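You operate a simulated robot arm through the tools that you are given. There is no shell and no other tool. Be economical: measure what you need, move in short steps, check, and stop when the job is done.

The job below is to be done with a simulated robot arm. You get a single attempt, and the scene is never put back.

Task
Find the line with the lowest pressure and mark it.
Fine: grey knob to R7, R8 and R9, green button at each; red slider to the lowest.
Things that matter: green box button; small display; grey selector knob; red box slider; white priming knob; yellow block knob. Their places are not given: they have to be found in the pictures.

Only the result counts: the job must be done as asked and must still hold three seconds after the hand-in. Knocking over, shifting, dropping, spilling or breaking anything else fails it.

Robot
A 6-joint arm with a two-finger parallel gripper, fixed in place. Base frame: the origin is at the foot of the arm, x ahead of it, y to its left, z up. Readings come in cm, rad, newtons and seconds.
With the tool pointing down near the work surface it reaches from about 22 to 66 cm from the base axis. Its first joint turns from -1.152 to 1.152 rad. Payload 2.9 kg.
The tool frame sits at the grasp point between the pads (the TCP): z along the fingers, y along the line on which they close. The tips reach 3 cm beyond it. Largest opening 11 cm; finger width 2, thickness 1; the body of the gripper, 4.8 by 11.2 cm, starts 5.5 cm behind the TCP.
Orientation is told as [roll, pitch, yaw] about the base's x, y, z axes, in that order, counted from this pose: with the fingers straight down and closing along the base's y, the tool's x points along the base's -x, its y along +y and its z along -z.

Tools
- The arm moves only by the tool servo_tool. Its argument "targets" is a list of rows, each a list of 7 numbers: the shift along the tool's x, y, z in cm, then the turn, a rotation vector about the tool's x, y, z in rad, then the closure in counts, from 0 (fully open) to 255 (shut). In form: [[tx, ty, tz, wx, wy, wz, fingers], ...]. A call has 1 to 12 rows; each row shifts and turns the commanded pose from where the row before left it, along the tool's axes as they then stand. A row lasts 0.2 s, in which the tool goes at most 5 cm and 0.15 rad; a call with a longer step from one row to the next is refused whole, and so is a gripper value outside its range. Where a pose cannot be reached the arm comes as near as it can. A force on the tool above 40 N (or 10 N above the force at the start of the call, whichever is more), or a blocked arm, ends the call early, and 0.2 s more pass. The fingers move at their own pace (about 10.8 cm/s each) and stop on an object; they squeeze with about 35 N. The grip force told is the motor's: it shows also when the fingers shut on nothing. Time passes only in rows, and 0.2 s behind the last, so rows that do not move let the fingers close. It gives the time, the measured TCP pose, the force on the tool (base axes), the opening and the grip force at its end, in the units of the frame above (readings bear some noise).
- Cameras (640 x 400 px; columns grow to the right, rows downward): "scene" is fixed at [8.34, 43.38, 140.64]; the picture's right is [-0.72, -0.69, 0.00], its down [-0.25, 0.26, -0.93] and it looks along [0.65, -0.67, -0.36] (base axes); focal length 311 px, centre (320, 200). "wrist" rides on the gripper at [-3.6, 0, -5.7] in the tool frame; the picture's right is [0.00, -1.00, 0.00], its down [0.97, 0.00, -0.24] and it looks along [0.24, 0.00, 0.97] (tool axes); focal length 218 px, centre (320, 200).
- snapshot(camera): a new picture of that camera. It takes no simulated time.
- locate(camera, pixels): there is no depth. For up to 12 entries [column, row, z] of the newest picture of that camera ("zoom" is the newest enlarged one), the place [x, y] in the base frame at which the ray of that pixel passes the height z, good to about 0.3 cm. It takes no simulated time.
- close_up(camera, box): a new picture of the part [left, top, right, bottom] of that camera's present view, enlarged. It takes no simulated time.
- close_job(): hands the job in; it is judged then, once.

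Keep the steps short. Do not move on a guess: measure, check each grasp and each placing, and mend mistakes. In all there are 80 turns and 46 pictures (those below and enlarged ones count). Leave the gripper open and the arm clear of the work at the hand-in unless told otherwise, and finish with a single line.

The tools are called by a JSON object that holds its "fn" and its "kwargs". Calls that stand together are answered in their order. servo_tool: Moves the arm, as the interface text tells. Its arguments: {"type":"object","properties":{"targets":{"type":"array"}},"required":["targets"]} The other tools are called the same way: snapshot (camera) takes a picture; locate (camera, pixels) gives the place at which the rays of pixels pass given heights; close_up (camera, box) takes an enlarged picture of a part of a camera's view; close_job () hands the job in.

At the start:

```text
t: 0.0
tcp_pos: [35.35, 2.66, 125.99]
tool_rot: [0.0, -0.001, -0.001]
ft_force: [-0.8, 0.4, -0.3]
grip_width: 10.98
grip_force: 0.0
```

scene: 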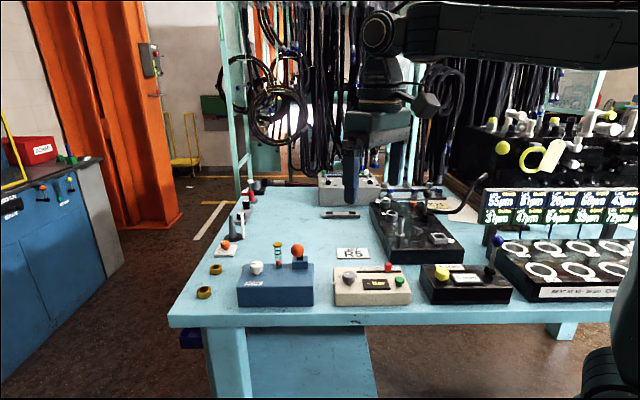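
wrist: 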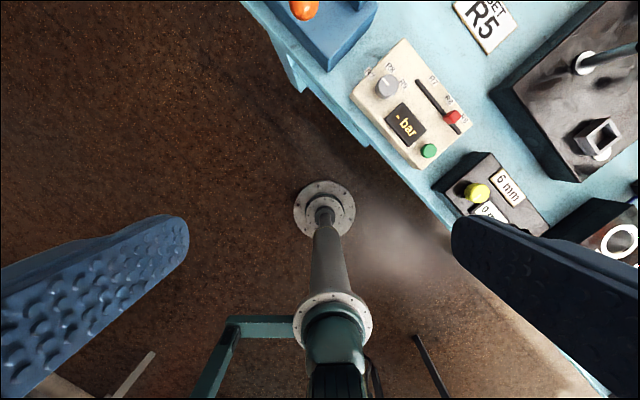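

I see the beige box with the grey knob, display, green button and red slider. I'll enlarge both views of it first.

{"fn": "close_up", "kwargs": {"camera": "wrist", "box": [340, 30, 500, 180]}}

{"fn": "close_up", "kwargs": {"camera": "scene", "box": [230, 230, 530, 320]}}

{"fn": "locate", "kwargs": {"camera": "wrist", "pixels": [[387, 86, 102], [453, 117, 102], [429, 151, 102], [405, 123, 100], [417, 80, 100], [468, 130, 100], [408, 40, 100], [352, 97, 100], [419, 168, 100]]}}

```text
2.67 times, centred on (420, 105) of wrist
```

zoom: 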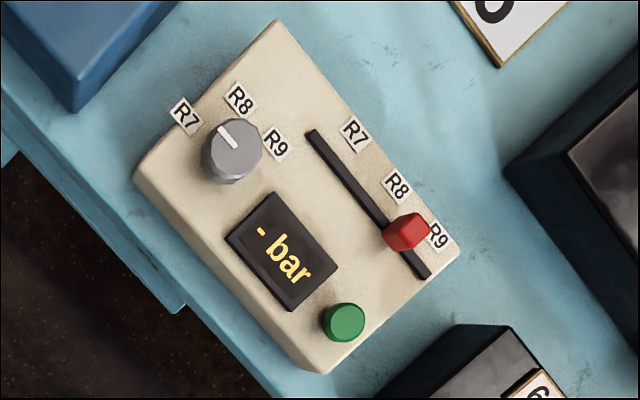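

```text
2.13 times, centred on (380, 275) of scene
```

zoom: 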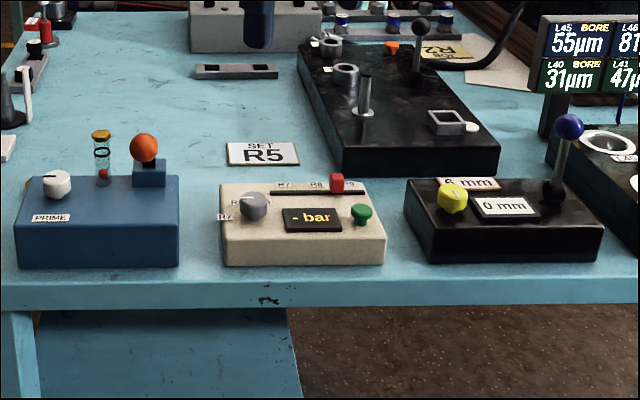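

```text
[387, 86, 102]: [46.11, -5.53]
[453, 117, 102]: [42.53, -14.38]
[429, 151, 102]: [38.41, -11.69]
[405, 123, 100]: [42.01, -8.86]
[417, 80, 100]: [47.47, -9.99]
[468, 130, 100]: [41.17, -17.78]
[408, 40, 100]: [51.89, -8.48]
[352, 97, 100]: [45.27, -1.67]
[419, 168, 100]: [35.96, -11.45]
```

Next I triangulate heights from the scene enlargement: knob (253,205), slider (337,182), green (362,213), and box corners.

{"fn": "locate", "kwargs": {"camera": "zoom", "pixels": [[253, 198, 100], [253, 198, 104], [337, 178, 100], [337, 178, 104], [362, 208, 100], [362, 208, 104], [385, 236, 98], [385, 236, 102], [222, 240, 98], [222, 240, 102], [384, 265, 94.4], [224, 265, 94.4]]}}

{"fn": "locate", "kwargs": {"camera": "wrist", "pixels": [[387, 83, 100], [387, 83, 104], [453, 116, 100], [453, 116, 104], [429, 150, 100], [429, 150, 104], [352, 97, 98], [352, 97, 102], [419, 168, 98], [419, 168, 102]]}}

```text
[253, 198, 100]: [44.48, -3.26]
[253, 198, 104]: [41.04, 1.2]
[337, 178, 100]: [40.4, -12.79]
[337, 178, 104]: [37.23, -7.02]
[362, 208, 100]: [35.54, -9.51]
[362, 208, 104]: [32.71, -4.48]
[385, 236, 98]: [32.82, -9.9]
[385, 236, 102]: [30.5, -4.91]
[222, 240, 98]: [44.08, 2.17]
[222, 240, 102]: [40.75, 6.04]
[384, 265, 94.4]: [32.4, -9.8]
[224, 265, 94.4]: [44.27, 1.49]
```

```text
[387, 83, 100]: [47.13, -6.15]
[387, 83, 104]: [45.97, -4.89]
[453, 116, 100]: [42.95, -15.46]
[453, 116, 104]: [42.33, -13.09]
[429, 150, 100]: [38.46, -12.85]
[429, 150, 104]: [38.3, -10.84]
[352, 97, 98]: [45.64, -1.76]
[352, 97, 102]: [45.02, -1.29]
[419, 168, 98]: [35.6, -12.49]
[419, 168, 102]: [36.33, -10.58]
```

The two views disagree on height by about 3.8 cm, so I won't rely on the stated surface height yet. I'll move above the box with the tool turned to match it (yaw about -0.81) and take a second wrist picture from there.

{"fn": "servo_tool", "kwargs": {"targets": [[-1.16, -2.67, 2.5, 0, 0, 0, 0], [-1.16, -2.67, 2.5, 0, 0, 0, 0], [-1.16, -2.67, 2.5, 0, 0, 0, 0], [-1.16, -2.67, 2.5, 0, 0, 0, 0], [0, 0, 0, 0, 0, 0.1345, 0], [0, 0, 0, 0, 0, 0.1345, 0], [0, 0, 0, 0, 0, 0.1345, 0], [0, 0, 0, 0, 0, 0.1345, 0], [0, 0, 0, 0, 0, 0.1345, 0], [0, 0, 0, 0, 0, 0.1345, 0]]}}

{"fn": "snapshot", "kwargs": {"camera": "wrist"}}

```text
t: 2.2
tcp_pos: [39.99, -7.81, 115.91]
tool_rot: [0.001, 0.0, -0.81]
ft_force: [-0.7, 0.8, -0.3]
grip_width: 11.0
grip_force: 0.0
```

```text
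41 pictures are left
```

wrist: 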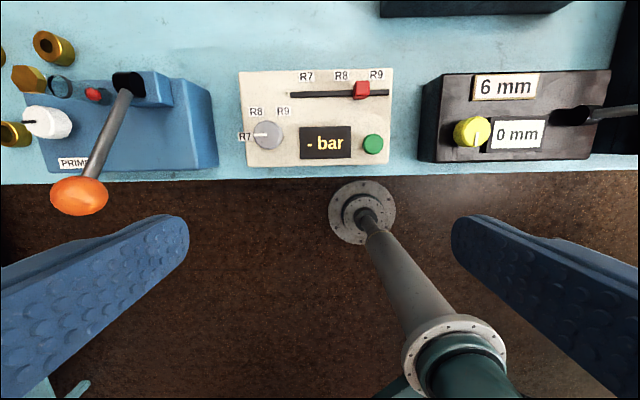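

Clear upright view: knob at (267,134), pointing at R7 (left); slider at (361,90); green (373,143). I enlarge it and measure the same points for height.

{"fn": "locate", "kwargs": {"camera": "wrist", "pixels": [[388, 162, 94.4], [388, 162, 98], [248, 166, 94.4], [248, 166, 98], [267, 132, 95], [267, 132, 100], [361, 88, 95], [361, 88, 100], [373, 142, 95], [373, 142, 100], [392, 69, 94.4], [239, 73, 94.4]]}}

{"fn": "close_up", "kwargs": {"camera": "wrist", "box": [228, 60, 404, 170]}}

```text
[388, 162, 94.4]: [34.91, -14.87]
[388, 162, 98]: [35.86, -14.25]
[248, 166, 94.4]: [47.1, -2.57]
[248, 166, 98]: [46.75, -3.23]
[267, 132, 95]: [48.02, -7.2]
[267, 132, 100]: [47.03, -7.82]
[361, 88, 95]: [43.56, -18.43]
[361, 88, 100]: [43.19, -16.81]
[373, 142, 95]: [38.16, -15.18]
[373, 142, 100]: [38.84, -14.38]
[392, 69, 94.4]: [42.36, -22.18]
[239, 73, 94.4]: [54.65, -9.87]
```

```text
3.64 times, centred on (316, 115) of wrist
```

zoom: 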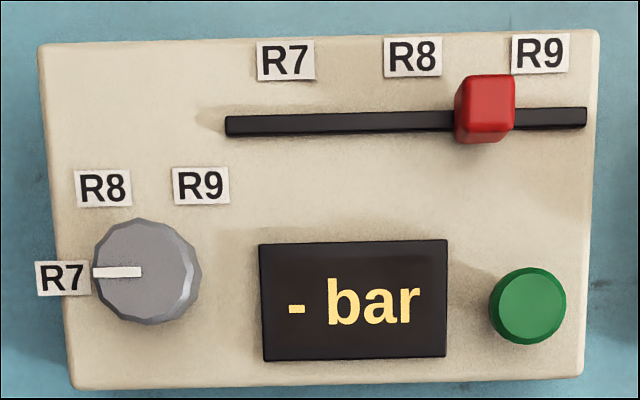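

All three views agree: box top z≈94, table about 90.5, knob ≈(47.9,-7.4), top 96.2; green ≈(38.4,-15.15), top 95.5; slider ≈(43.6,-18.2), top 95.8. The knob is already at R7, so I shut the fingers and hover over the green button, tips near z=99.

{"fn": "servo_tool", "kwargs": {"targets": [[-2.11, -3.1, 0, 0, 0, 0, 255], [-2.11, -3.11, 0, 0, 0, 0, 255], [0, 0, 3.5, 0, 0, 0, 255], [0, 0, 3.5, 0, 0, 0, 255], [0, 0, 3.5, 0, 0, 0, 255], [0, 0, 3.4, 0, 0, 0, 255]]}}

{"fn": "close_up", "kwargs": {"camera": "scene", "box": [320, 220, 440, 310]}}

{"fn": "snapshot", "kwargs": {"camera": "wrist"}}

```text
t: 3.6
tcp_pos: [38.72, -15.6, 102.14]
tool_rot: [-0.001, 0.0, -0.808]
ft_force: [-0.1, -0.8, -0.5]
grip_width: 0.02
grip_force: 35.3
```

```text
4.44 times, centred on (380, 265) of scene
```

zoom: 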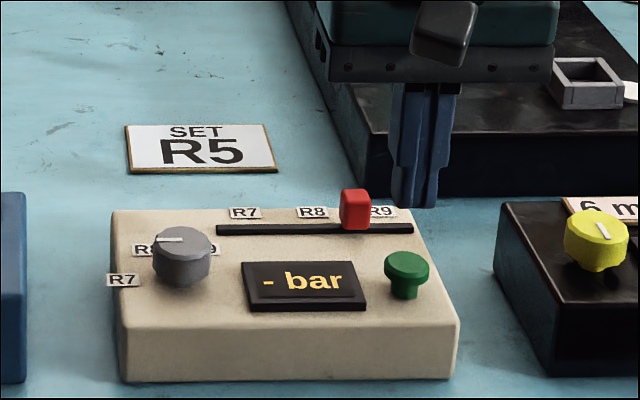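

```text
38 pictures are left
```

wrist: 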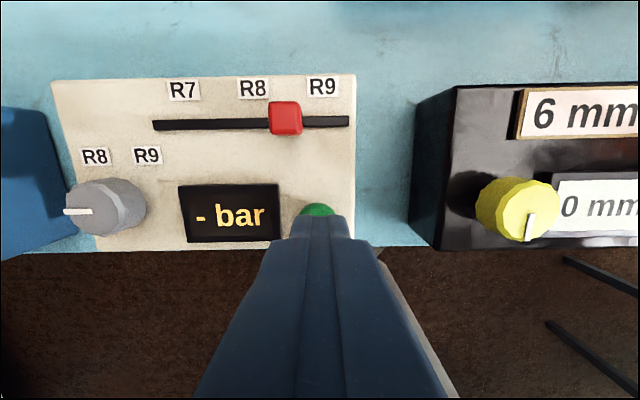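

Tips hover about 3.5 cm above the button, looking slightly right of it. I measure the button's upper edge (317,205) and sides.

{"fn": "locate", "kwargs": {"camera": "wrist", "pixels": [[318, 203, 95.5], [301, 212, 95.5], [335, 212, 95.5], [105, 205, 96.2], [285, 104, 95.8]]}}

```text
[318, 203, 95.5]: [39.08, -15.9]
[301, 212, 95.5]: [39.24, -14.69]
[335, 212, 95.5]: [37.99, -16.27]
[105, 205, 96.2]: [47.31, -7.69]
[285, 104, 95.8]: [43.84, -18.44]
```

Button centre ≈(38.3,-15.1). I shift 0.6 cm along tool x and descend to touch, with small final steps.

{"fn": "servo_tool", "kwargs": {"targets": [[0.6, 0.15, 0, 0, 0, 0, 255], [0, 0, 1.6, 0, 0, 0, 255], [0, 0, 1.4, 0, 0, 0, 255], [0, 0, 0.3, 0, 0, 0, 255], [0, 0, 0.2, 0, 0, 0, 255], [0, 0, 0.2, 0, 0, 0, 255], [0, 0, 0.2, 0, 0, 0, 255]]}}

{"fn": "snapshot", "kwargs": {"camera": "wrist"}}

```text
t: 5.2
tcp_pos: [38.15, -14.66, 98.31]
tool_rot: [0.003, -0.004, -0.806]
ft_force: [3.0, 1.3, 9.7]
grip_width: 0.0
grip_force: 35.6
```

```text
37 pictures are left
```

wrist: 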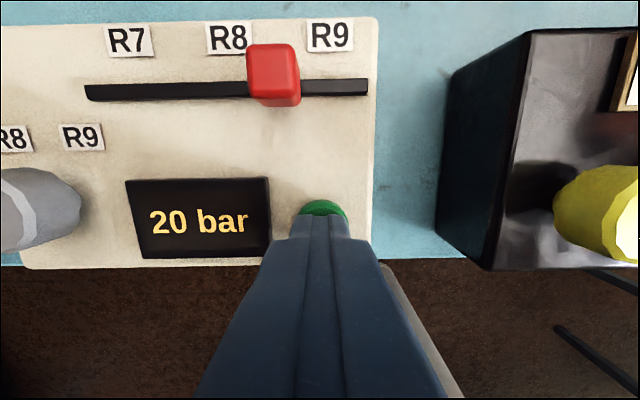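

Pressed with 9.7 N; the display shows "20 bar" for R7. I lift straight up and check whether the reading stays.

{"fn": "servo_tool", "kwargs": {"targets": [[0, 0, -2, 0, 0, 0, 255], [0, 0, -4, 0, 0, 0, 255], [0, 0, -4, 0, 0, 0, 255]]}}

{"fn": "close_up", "kwargs": {"camera": "wrist", "box": [60, 60, 380, 260]}}

```text
t: 6.0
tcp_pos: [38.28, -14.61, 108.33]
tool_rot: [0.001, 0.001, -0.807]
ft_force: [0.0, -0.2, 0.4]
grip_width: 0.0
grip_force: 35.3
```

```text
2.00 times, centred on (220, 160) of wrist
```

zoom: 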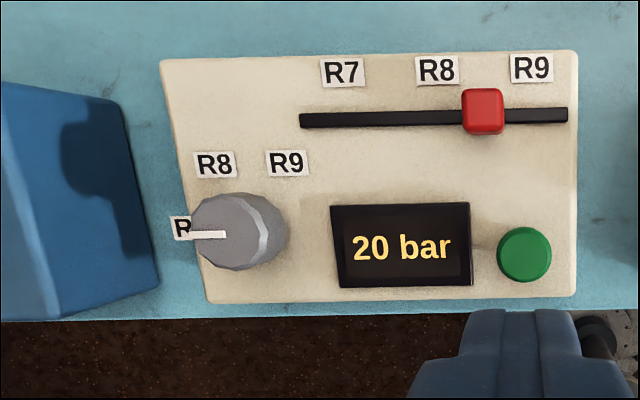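

R7 = 20 bar. Now I measure the knob and its labels to get the turn angles.

{"fn": "locate", "kwargs": {"camera": "zoom", "pixels": [[216, 165, 94], [288, 163, 94], [235, 232, 96.2], [192, 232, 96.2], [280, 232, 96.2], [192, 235, 96.2], [226, 235, 96.2], [172, 229, 94], [340, 73, 94], [437, 70, 94], [532, 68, 94], [483, 110, 95.8]]}}

```text
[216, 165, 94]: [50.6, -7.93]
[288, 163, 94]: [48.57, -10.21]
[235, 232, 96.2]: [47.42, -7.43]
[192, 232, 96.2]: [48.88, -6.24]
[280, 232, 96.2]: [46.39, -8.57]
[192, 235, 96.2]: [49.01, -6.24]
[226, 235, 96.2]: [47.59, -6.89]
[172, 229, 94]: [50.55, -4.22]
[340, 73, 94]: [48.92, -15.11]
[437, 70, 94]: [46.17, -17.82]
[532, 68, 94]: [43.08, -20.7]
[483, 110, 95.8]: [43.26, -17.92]
```

Knob centre ≈(47.65,-7.4); R8 is about 57° clockwise from R7, and R9 about 57° more. I move above the knob, pre-turn the tool by -1.0 rad, and open to about 5 cm.

{"fn": "servo_tool", "kwargs": {"targets": [[-0.43, 3.93, 0, 0, 0, 0, 139], [-0.43, 3.93, 0, 0, 0, 0, 139], [-0.43, 3.93, 0, 0, 0, 0, 139], [0, 0, 0, 0, 0, -0.143, 139], [0, 0, 0, 0, 0, -0.143, 139], [0, 0, 0, 0, 0, -0.143, 139], [0, 0, 0, 0, 0, -0.143, 139], [0, 0, 0, 0, 0, -0.143, 139], [0, 0, 0, 0, 0, -0.143, 139], [0, 0, 0, 0, 0, -0.143, 139]]}}

{"fn": "snapshot", "kwargs": {"camera": "wrist"}}

{"fn": "close_up", "kwargs": {"camera": "scene", "box": [290, 220, 410, 310]}}

```text
t: 8.2
tcp_pos: [47.56, -7.62, 108.31]
tool_rot: [0.002, 0.002, 0.197]
ft_force: [0.8, 1.7, 0.3]
grip_width: 5.0
grip_force: 0.1
```

```text
35 pictures are left
```

wrist: 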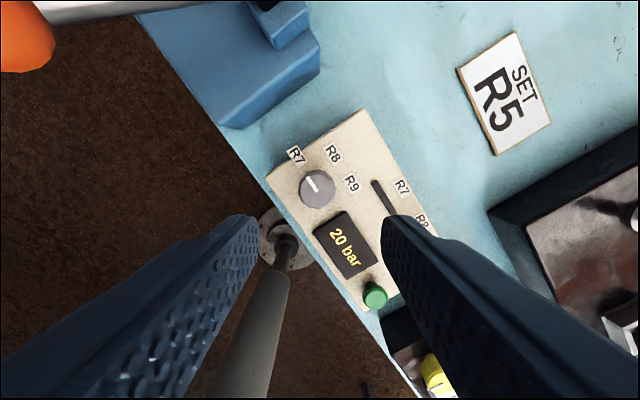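

```text
4.44 times, centred on (350, 265) of scene
```

zoom: 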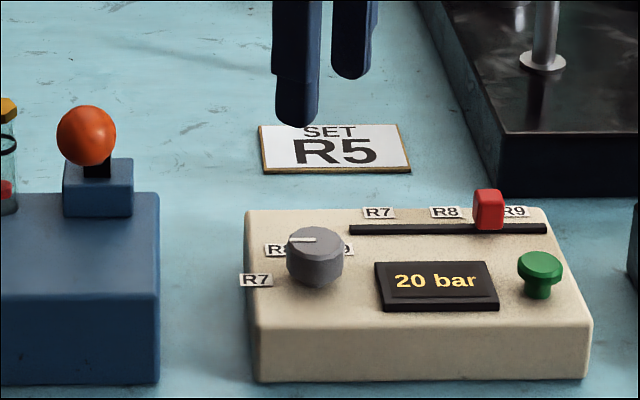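

I locate the knob at (317,188) and its edges.

{"fn": "locate", "kwargs": {"camera": "wrist", "pixels": [[317, 187, 96.2], [300, 188, 96.2], [334, 188, 96.2], [317, 170, 96.2], [317, 205, 96.2], [317, 187, 95]]}}

{"fn": "close_up", "kwargs": {"camera": "wrist", "box": [260, 130, 380, 240]}}

```text
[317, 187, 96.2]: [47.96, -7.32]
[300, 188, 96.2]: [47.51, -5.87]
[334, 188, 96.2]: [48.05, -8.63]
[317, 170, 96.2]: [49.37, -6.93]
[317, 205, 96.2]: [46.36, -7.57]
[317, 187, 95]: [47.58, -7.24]
```

```text
3.64 times, centred on (320, 185) of wrist
```

zoom: 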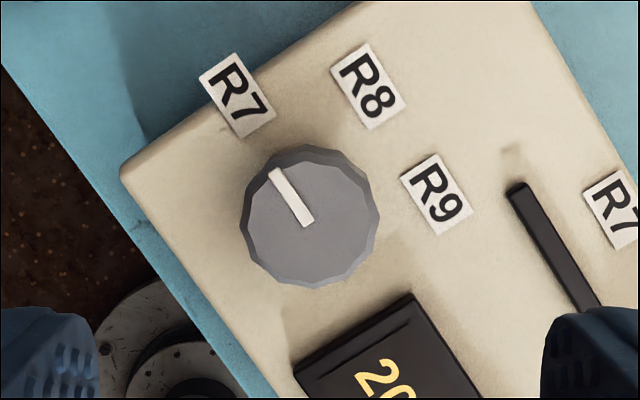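

The knob is 0.35 cm off along +y and 0.33 along +x of the tool. I correct and lower so the tips sit at about z=95.1, still open.

{"fn": "servo_tool", "kwargs": {"targets": [[0.33, 0.33, 0, 0, 0, 0, 139], [0, 0, 3.5, 0, 0, 0, 139], [0, 0, 3.0, 0, 0, 0, 139], [0, 0, 2.0, 0, 0, 0, 139], [0, 0, 1.0, 0, 0, 0, 139], [0, 0, 0.7, 0, 0, 0, 139]]}}

{"fn": "snapshot", "kwargs": {"camera": "wrist"}}

{"fn": "close_up", "kwargs": {"camera": "scene", "box": [290, 220, 410, 310]}}

```text
t: 9.6
tcp_pos: [47.08, -7.14, 98.02]
tool_rot: [0.001, 0.0, 0.196]
ft_force: [-0.5, 1.0, -0.2]
grip_width: 5.01
grip_force: 0.0
```

```text
32 pictures are left
```

wrist: 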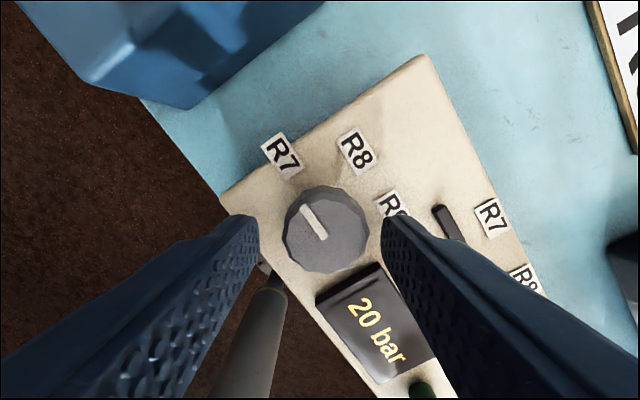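

```text
4.44 times, centred on (350, 265) of scene
```

zoom: 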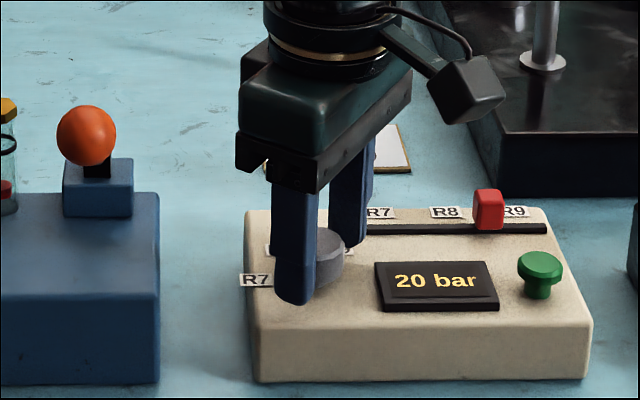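

Near view: knob centre (326,232) against the tool axis at (320,246), so I shift -0.45 in x and -0.2 in y, lower by 0.3, then close on the knob.

{"fn": "servo_tool", "kwargs": {"targets": [[-0.45, -0.2, 0, 0, 0, 0, 139], [0, 0, 0.3, 0, 0, 0, 139], [0, 0, 0, 0, 0, 0, 170], [0, 0, 0, 0, 0, 0, 190], [0, 0, 0, 0, 0, 0, 190], [0, 0, 0, 0, 0, 0, 190]]}}

{"fn": "snapshot", "kwargs": {"camera": "wrist"}}

```text
t: 11.0
tcp_pos: [47.59, -7.28, 97.75]
tool_rot: [0.0, 0.0, 0.196]
ft_force: [0.2, 8.5, -1.8]
grip_width: 3.16
grip_force: 45.1
```

```text
30 pictures are left
```

wrist: 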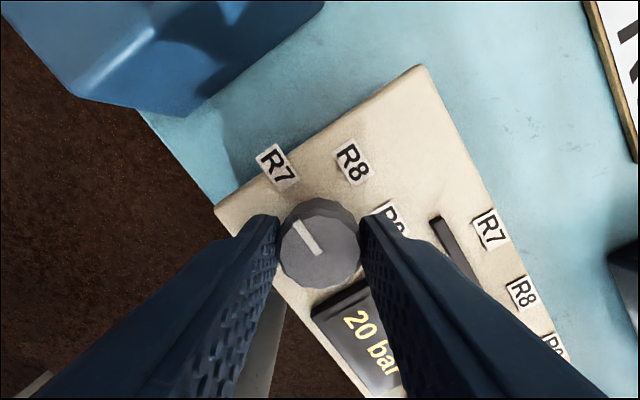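

Gripped centrally (width 3.16, knob at (319,246)). Now I turn clockwise 1.03 rad.

{"fn": "servo_tool", "kwargs": {"targets": [[0, 0.05, 0, 0, 0, 0.1, 190], [0, 0, 0, 0, 0, 0.145, 190], [0, 0, 0, 0, 0, 0.145, 190], [0, 0, 0, 0, 0, 0.145, 190], [0, 0, 0, 0, 0, 0.145, 190], [0, 0, 0, 0, 0, 0.145, 190], [0, 0, 0, 0, 0, 0.145, 190], [0, 0, 0, 0, 0, 0.06, 190]]}}

{"fn": "snapshot", "kwargs": {"camera": "wrist"}}

```text
t: 12.8
tcp_pos: [47.44, -7.39, 97.73]
tool_rot: [-0.001, -0.001, -0.84]
ft_force: [-2.6, 4.3, -2.1]
grip_width: 3.17
grip_force: 45.1
```

```text
29 pictures are left
```

wrist: 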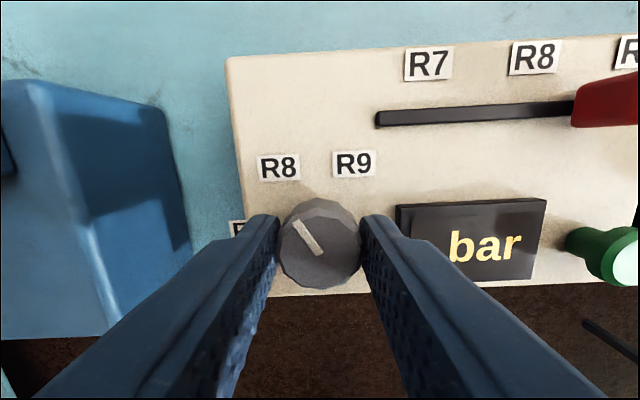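

Knob now points at R8 and the display has gone blank. I release slightly (keeping off the display), lift, and check the knob from above.

{"fn": "servo_tool", "kwargs": {"targets": [[0, 0, 0, 0, 0, 0, 165], [0, 0, 0, 0, 0, 0, 165], [0, 0, -2, 0, 0, 0, 165], [0, 0, -4, 0, 0, 0, 165], [0, 0, -4.5, 0, 0, 0, 165]]}}

{"fn": "close_up", "kwargs": {"camera": "wrist", "box": [240, 110, 480, 260]}}

```text
t: 14.0
tcp_pos: [47.43, -7.65, 108.26]
tool_rot: [-0.001, 0.001, -0.839]
ft_force: [-0.4, -0.2, -0.5]
grip_width: 3.87
grip_force: 0.1
```

```text
2.67 times, centred on (360, 185) of wrist
```

zoom: 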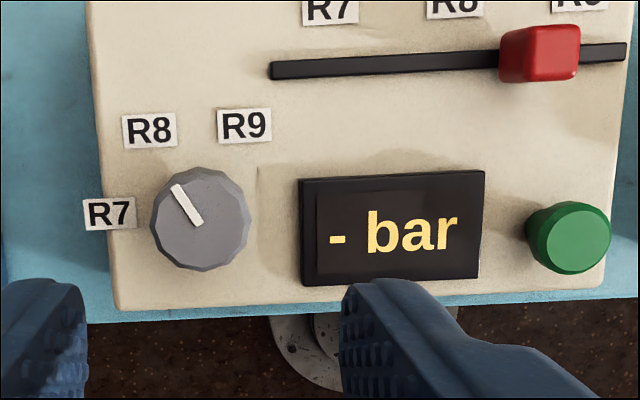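

Pointer is at R8. I shut the fingers, move back over the green button and press as before.

{"fn": "servo_tool", "kwargs": {"targets": [[0.25, -3.86, 0, 0, 0, 0, 255], [0.25, -3.86, 0, 0, 0, 0, 255], [0.25, -3.86, 0, 0, 0, 0, 255], [0, 0, 3, 0, 0, 0, 255], [0, 0, 3, 0, 0, 0, 255], [0, 0, 2.5, 0, 0, 0, 255], [0, 0, 0.8, 0, 0, 0, 255], [0, 0, 0.3, 0, 0, 0, 255], [0, 0, 0.2, 0, 0, 0, 255], [0, 0, 0.2, 0, 0, 0, 255]]}}

{"fn": "snapshot", "kwargs": {"camera": "wrist"}}

```text
t: 16.2
tcp_pos: [38.47, -14.5, 98.25]
tool_rot: [0.001, -0.002, -0.837]
ft_force: [-0.7, -1.3, 10.6]
grip_width: 0.02
grip_force: 34.9
```

```text
27 pictures are left
```

wrist: 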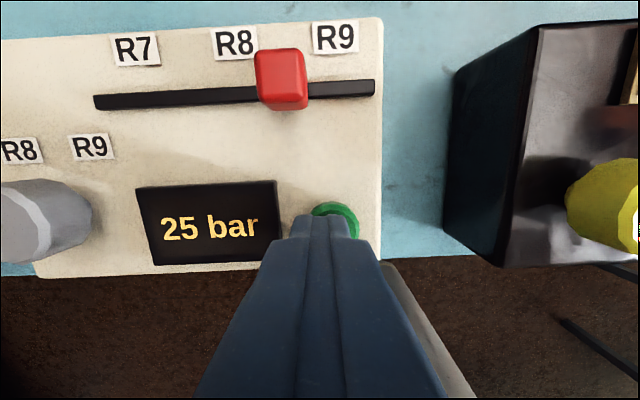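

R8 = 25 bar. I lift, return above the knob, and pre-turn back by 0.87 rad for another grip.

{"fn": "servo_tool", "kwargs": {"targets": [[0, 0, -2, 0, 0, 0, 255], [0, 0, -4, 0, 0, 0, 255], [0, 0, -4, 0, 0, 0, 255], [-0.25, 3.86, 0, 0, 0, 0, 152], [-0.25, 3.86, 0, 0, 0, 0, 152], [-0.25, 3.86, 0, 0, 0, 0, 152], [0, 0, 0, 0, 0, -0.145, 152], [0, 0, 0, 0, 0, -0.145, 152], [0, 0, 0, 0, 0, -0.145, 152], [0, 0, 0, 0, 0, -0.145, 152], [0, 0, 0, 0, 0, -0.145, 152], [0, 0, 0, 0, 0, -0.145, 152]]}}

{"fn": "servo_tool", "kwargs": {"targets": [[0, 0, 3.5, 0, 0, 0, 152], [0, 0, 3.0, 0, 0, 0, 152], [0, 0, 2.0, 0, 0, 0, 152]]}}

{"fn": "snapshot", "kwargs": {"camera": "wrist"}}

```text
t: 18.8
tcp_pos: [47.57, -7.15, 108.31]
tool_rot: [-0.001, 0.001, 0.035]
ft_force: [0.2, 0.5, -0.1]
grip_width: 4.44
grip_force: 0.1
```

```text
t: 19.6
tcp_pos: [47.61, -7.27, 99.71]
tool_rot: [0.0, 0.0, 0.034]
ft_force: [-0.3, -0.2, 0.5]
grip_width: 4.44
grip_force: 0.0
```

```text
26 pictures are left
```

wrist: 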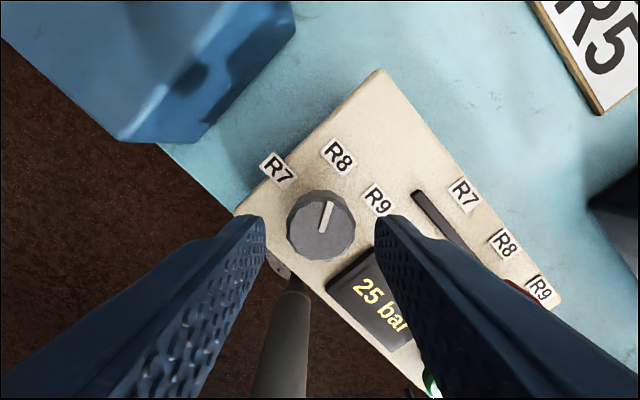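

Knob at (320,228), centred between the fingers at (264…383). I lower 1.9 cm more, grip, and turn 1.03 rad clockwise.

{"fn": "servo_tool", "kwargs": {"targets": [[0, 0, 1.2, 0, 0, 0, 152], [0, 0, 0.7, 0, 0, 0, 152], [0, 0, 0, 0, 0, 0, 190], [0, 0, 0, 0, 0, 0, 190], [0, 0, 0, 0, 0, 0, 190]]}}

{"fn": "servo_tool", "kwargs": {"targets": [[0, 0, 0, 0, 0, 0.1, 190], [0, 0, 0, 0, 0, 0.145, 190], [0, 0, 0, 0, 0, 0.145, 190], [0, 0, 0, 0, 0, 0.145, 190], [0, 0, 0, 0, 0, 0.145, 190], [0, 0, 0, 0, 0, 0.145, 190], [0, 0, 0, 0, 0, 0.145, 190], [0, 0, 0, 0, 0, 0.07, 190]]}}

{"fn": "snapshot", "kwargs": {"camera": "wrist"}}

```text
t: 20.8
tcp_pos: [47.54, -7.3, 97.77]
tool_rot: [0.0, 0.0, 0.033]
ft_force: [-0.2, -2.7, -0.3]
grip_width: 3.08
grip_force: 44.6
```

```text
t: 22.6
tcp_pos: [47.53, -7.3, 97.75]
tool_rot: [0.002, 0.002, -1.008]
ft_force: [-11.4, 7.7, 6.1]
grip_width: 3.06
grip_force: 45.1
```

```text
25 pictures are left
```

wrist: 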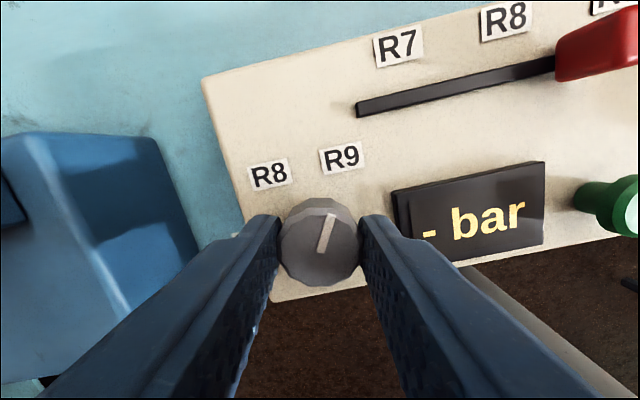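

Knob turned toward R9, display reset to "- bar". I release gently, lift and check.

{"fn": "servo_tool", "kwargs": {"targets": [[0, 0, 0, 0, 0, 0, 165], [0, 0, 0, 0, 0, 0, 165], [0, 0, -2, 0, 0, 0, 165], [0, 0, -4, 0, 0, 0, 165], [0, 0, -4.5, 0, 0, 0, 165]]}}

{"fn": "close_up", "kwargs": {"camera": "wrist", "box": [240, 90, 480, 240]}}

```text
t: 23.8
tcp_pos: [47.68, -7.46, 108.27]
tool_rot: [-0.002, 0.001, -1.007]
ft_force: [-0.5, 0.0, -0.4]
grip_width: 3.86
grip_force: 0.1
```

```text
2.67 times, centred on (360, 165) of wrist
```

zoom: 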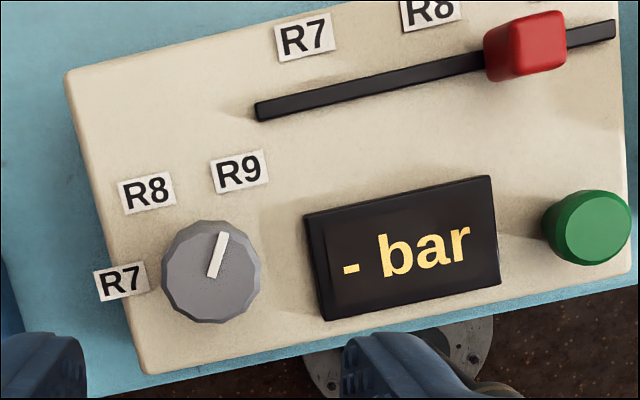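

Pointer is on R9. Turn back 0.2 rad, move to the green button and press.

{"fn": "servo_tool", "kwargs": {"targets": [[0, 0, 0, 0, 0, -0.1, 255], [0, 0, 0, 0, 0, -0.1, 255], [0.3, -3.9, 0, 0, 0, 0, 255], [0.3, -3.9, 0, 0, 0, 0, 255], [0.3, -3.9, 0, 0, 0, 0, 255], [0, 0, 3, 0, 0, 0, 255], [0, 0, 3, 0, 0, 0, 255], [0, 0, 2.5, 0, 0, 0, 255], [0, 0, 0.8, 0, 0, 0, 255], [0, 0, 0.3, 0, 0, 0, 255], [0, 0, 0.2, 0, 0, 0, 255], [0, 0, 0.2, 0, 0, 0, 255]]}}

{"fn": "snapshot", "kwargs": {"camera": "wrist"}}

```text
t: 26.4
tcp_pos: [38.59, -14.73, 98.45]
tool_rot: [0.001, -0.001, -0.807]
ft_force: [-2.1, -1.1, 4.3]
grip_width: 0.0
grip_force: 35.5
```

```text
23 pictures are left
```

wrist: 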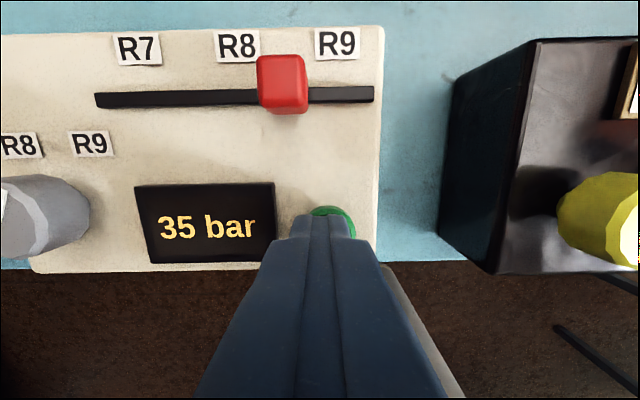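

R9 = 35 bar, R8 = 25, R7 = 20: R7 is the lowest. I lift and move above the slider, opening to about 4.4 cm.

{"fn": "servo_tool", "kwargs": {"targets": [[0, 0, -2, 0, 0, 0, 255], [0, 0, -4, 0, 0, 0, 255], [-2.9, 0.65, -1, 0, 0, 0, 152], [-2.9, 0.65, 0, 0, 0, 0, 152], [0, 0, 0, 0, 0, 0, 152]]}}

{"fn": "snapshot", "kwargs": {"camera": "wrist"}}

```text
t: 27.6
tcp_pos: [43.61, -17.92, 105.32]
tool_rot: [0.002, 0.0, -0.808]
ft_force: [0.9, 0.3, 0.7]
grip_width: 4.45
grip_force: 0.0
```

```text
22 pictures are left
```

wrist: 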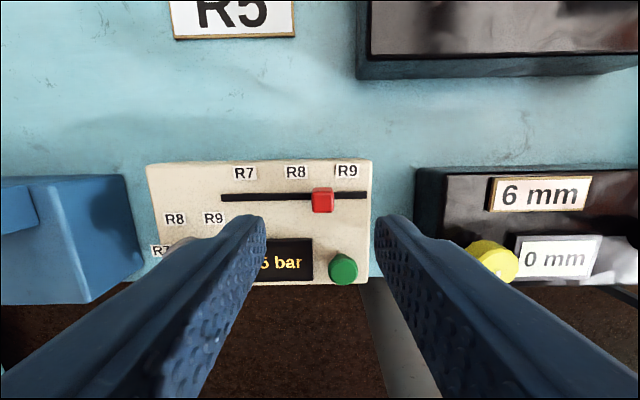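

Slider (322,198) is under the tool axis. I lower 7.5 cm and close gently.

{"fn": "servo_tool", "kwargs": {"targets": [[0, -0.12, 3, 0, 0, 0, 152], [0, 0, 2.5, 0, 0, 0, 152], [0, 0, 1.5, 0, 0, 0, 152], [0, 0, 0.5, 0, 0, 0, 152], [0, 0, 0, 0, 0, 0, 200], [0, 0, 0, 0, 0, 0, 218], [0, 0, 0, 0, 0, 0, 218]]}}

{"fn": "snapshot", "kwargs": {"camera": "wrist"}}

```text
t: 29.2
tcp_pos: [43.4, -18.01, 97.89]
tool_rot: [0.001, -0.001, -0.806]
ft_force: [-0.3, 0.1, -1.2]
grip_width: 1.61
grip_force: 1.0
```

```text
21 pictures are left
```

wrist: 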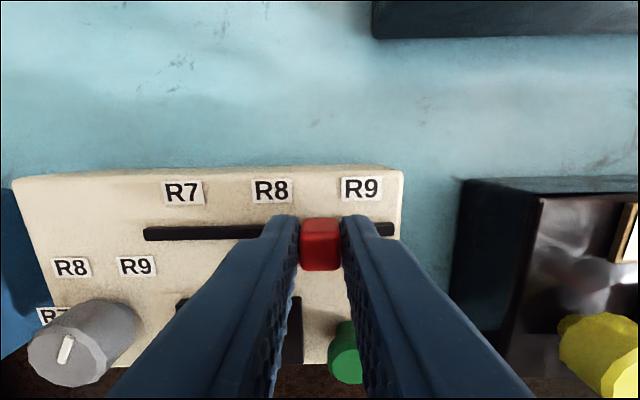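

Slider held between the fingers (1.6 cm). I slide it 5.2 cm left along the slot first, then check.

{"fn": "servo_tool", "kwargs": {"targets": [[0.02, 0.8, 0, 0, 0, 0, 222], [0.03, 1.1, 0, 0, 0, 0, 222], [0.03, 1.1, 0, 0, 0, 0, 222], [0.03, 1.1, 0, 0, 0, 0, 222], [0.02, 1.1, 0, 0, 0, 0, 222]]}}

{"fn": "snapshot", "kwargs": {"camera": "wrist"}}

```text
t: 30.4
tcp_pos: [47.1, -14.55, 97.8]
tool_rot: [-0.001, 0.002, -0.805]
ft_force: [-2.8, 1.9, -2.3]
grip_width: 1.49
grip_force: 42.4
```

```text
20 pictures are left
```

wrist: 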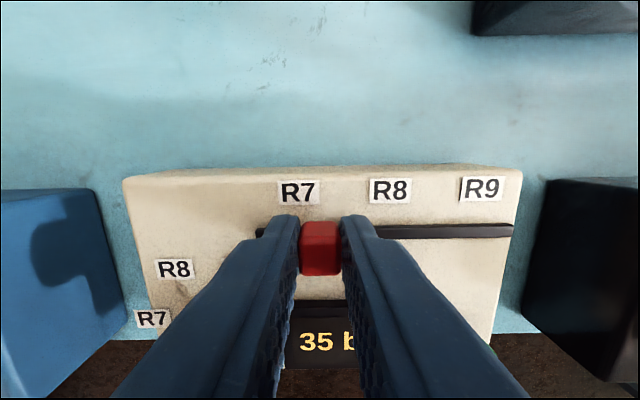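

R7 label at column 298 vs slider axis 320: about 0.95 cm still to go. Move 0.93 more.

{"fn": "servo_tool", "kwargs": {"targets": [[0.01, 0.5, 0, 0, 0, 0, 222], [0.01, 0.43, 0, 0, 0, 0, 222], [0, 0, 0, 0, 0, 0, 222]]}}

{"fn": "snapshot", "kwargs": {"camera": "wrist"}}

```text
t: 31.2
tcp_pos: [47.79, -13.89, 97.83]
tool_rot: [0.0, 0.0, -0.805]
ft_force: [0.7, 0.3, -0.3]
grip_width: 1.55
grip_force: 9.5
```

```text
19 pictures are left
```

wrist: 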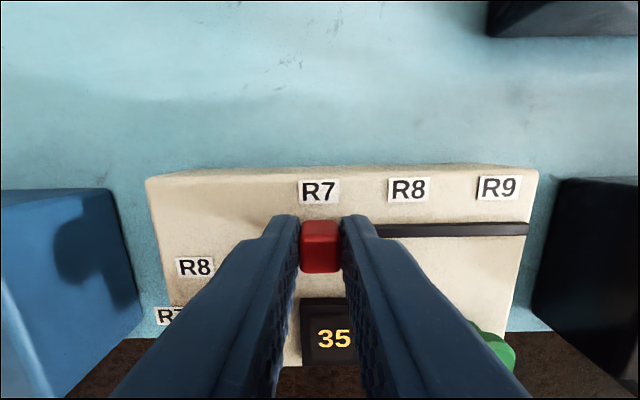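

Slider now lines up with R7 (label at column 318). I open slightly, lift clear and check.

{"fn": "servo_tool", "kwargs": {"targets": [[0, 0, 0, 0, 0, 0, 190], [0, 0, 0, 0, 0, 0, 180], [0, 0, -2, 0, 0, 0, 180], [0, 0, -4, 0, 0, 0, 152], [0, 0, -5, 0, 0, 0, 100], [0, 0, -5, 0, 0, 0, 0], [0, 0, 0, 0, 0, 0, 0]]}}

{"fn": "snapshot", "kwargs": {"camera": "wrist"}}

{"fn": "snapshot", "kwargs": {"camera": "scene"}}

```text
t: 32.8
tcp_pos: [47.51, -13.65, 113.62]
tool_rot: [0.0, -0.001, -0.807]
ft_force: [-0.4, 0.4, -0.6]
grip_width: 10.98
grip_force: 0.1
```

```text
18 pictures are left
```

wrist: 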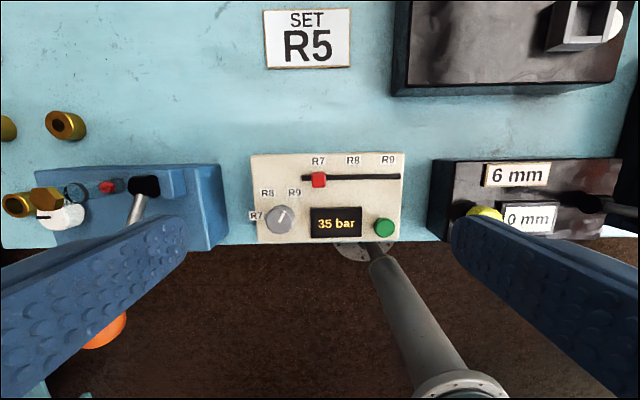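

```text
17 pictures are left
```

scene: 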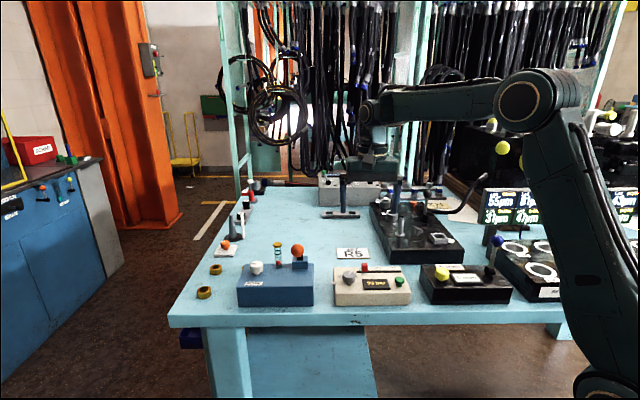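

The slider stands at R7, the gripper is open and clear, and nothing else has moved. Handing in.

{"fn": "close_job", "kwargs": {}}

```text
The job is handed in.
```

I measured R7 at 20 bar, R8 at 25 bar and R9 at 35 bar, so R7 is the lowest and the red slider now stands at R7.
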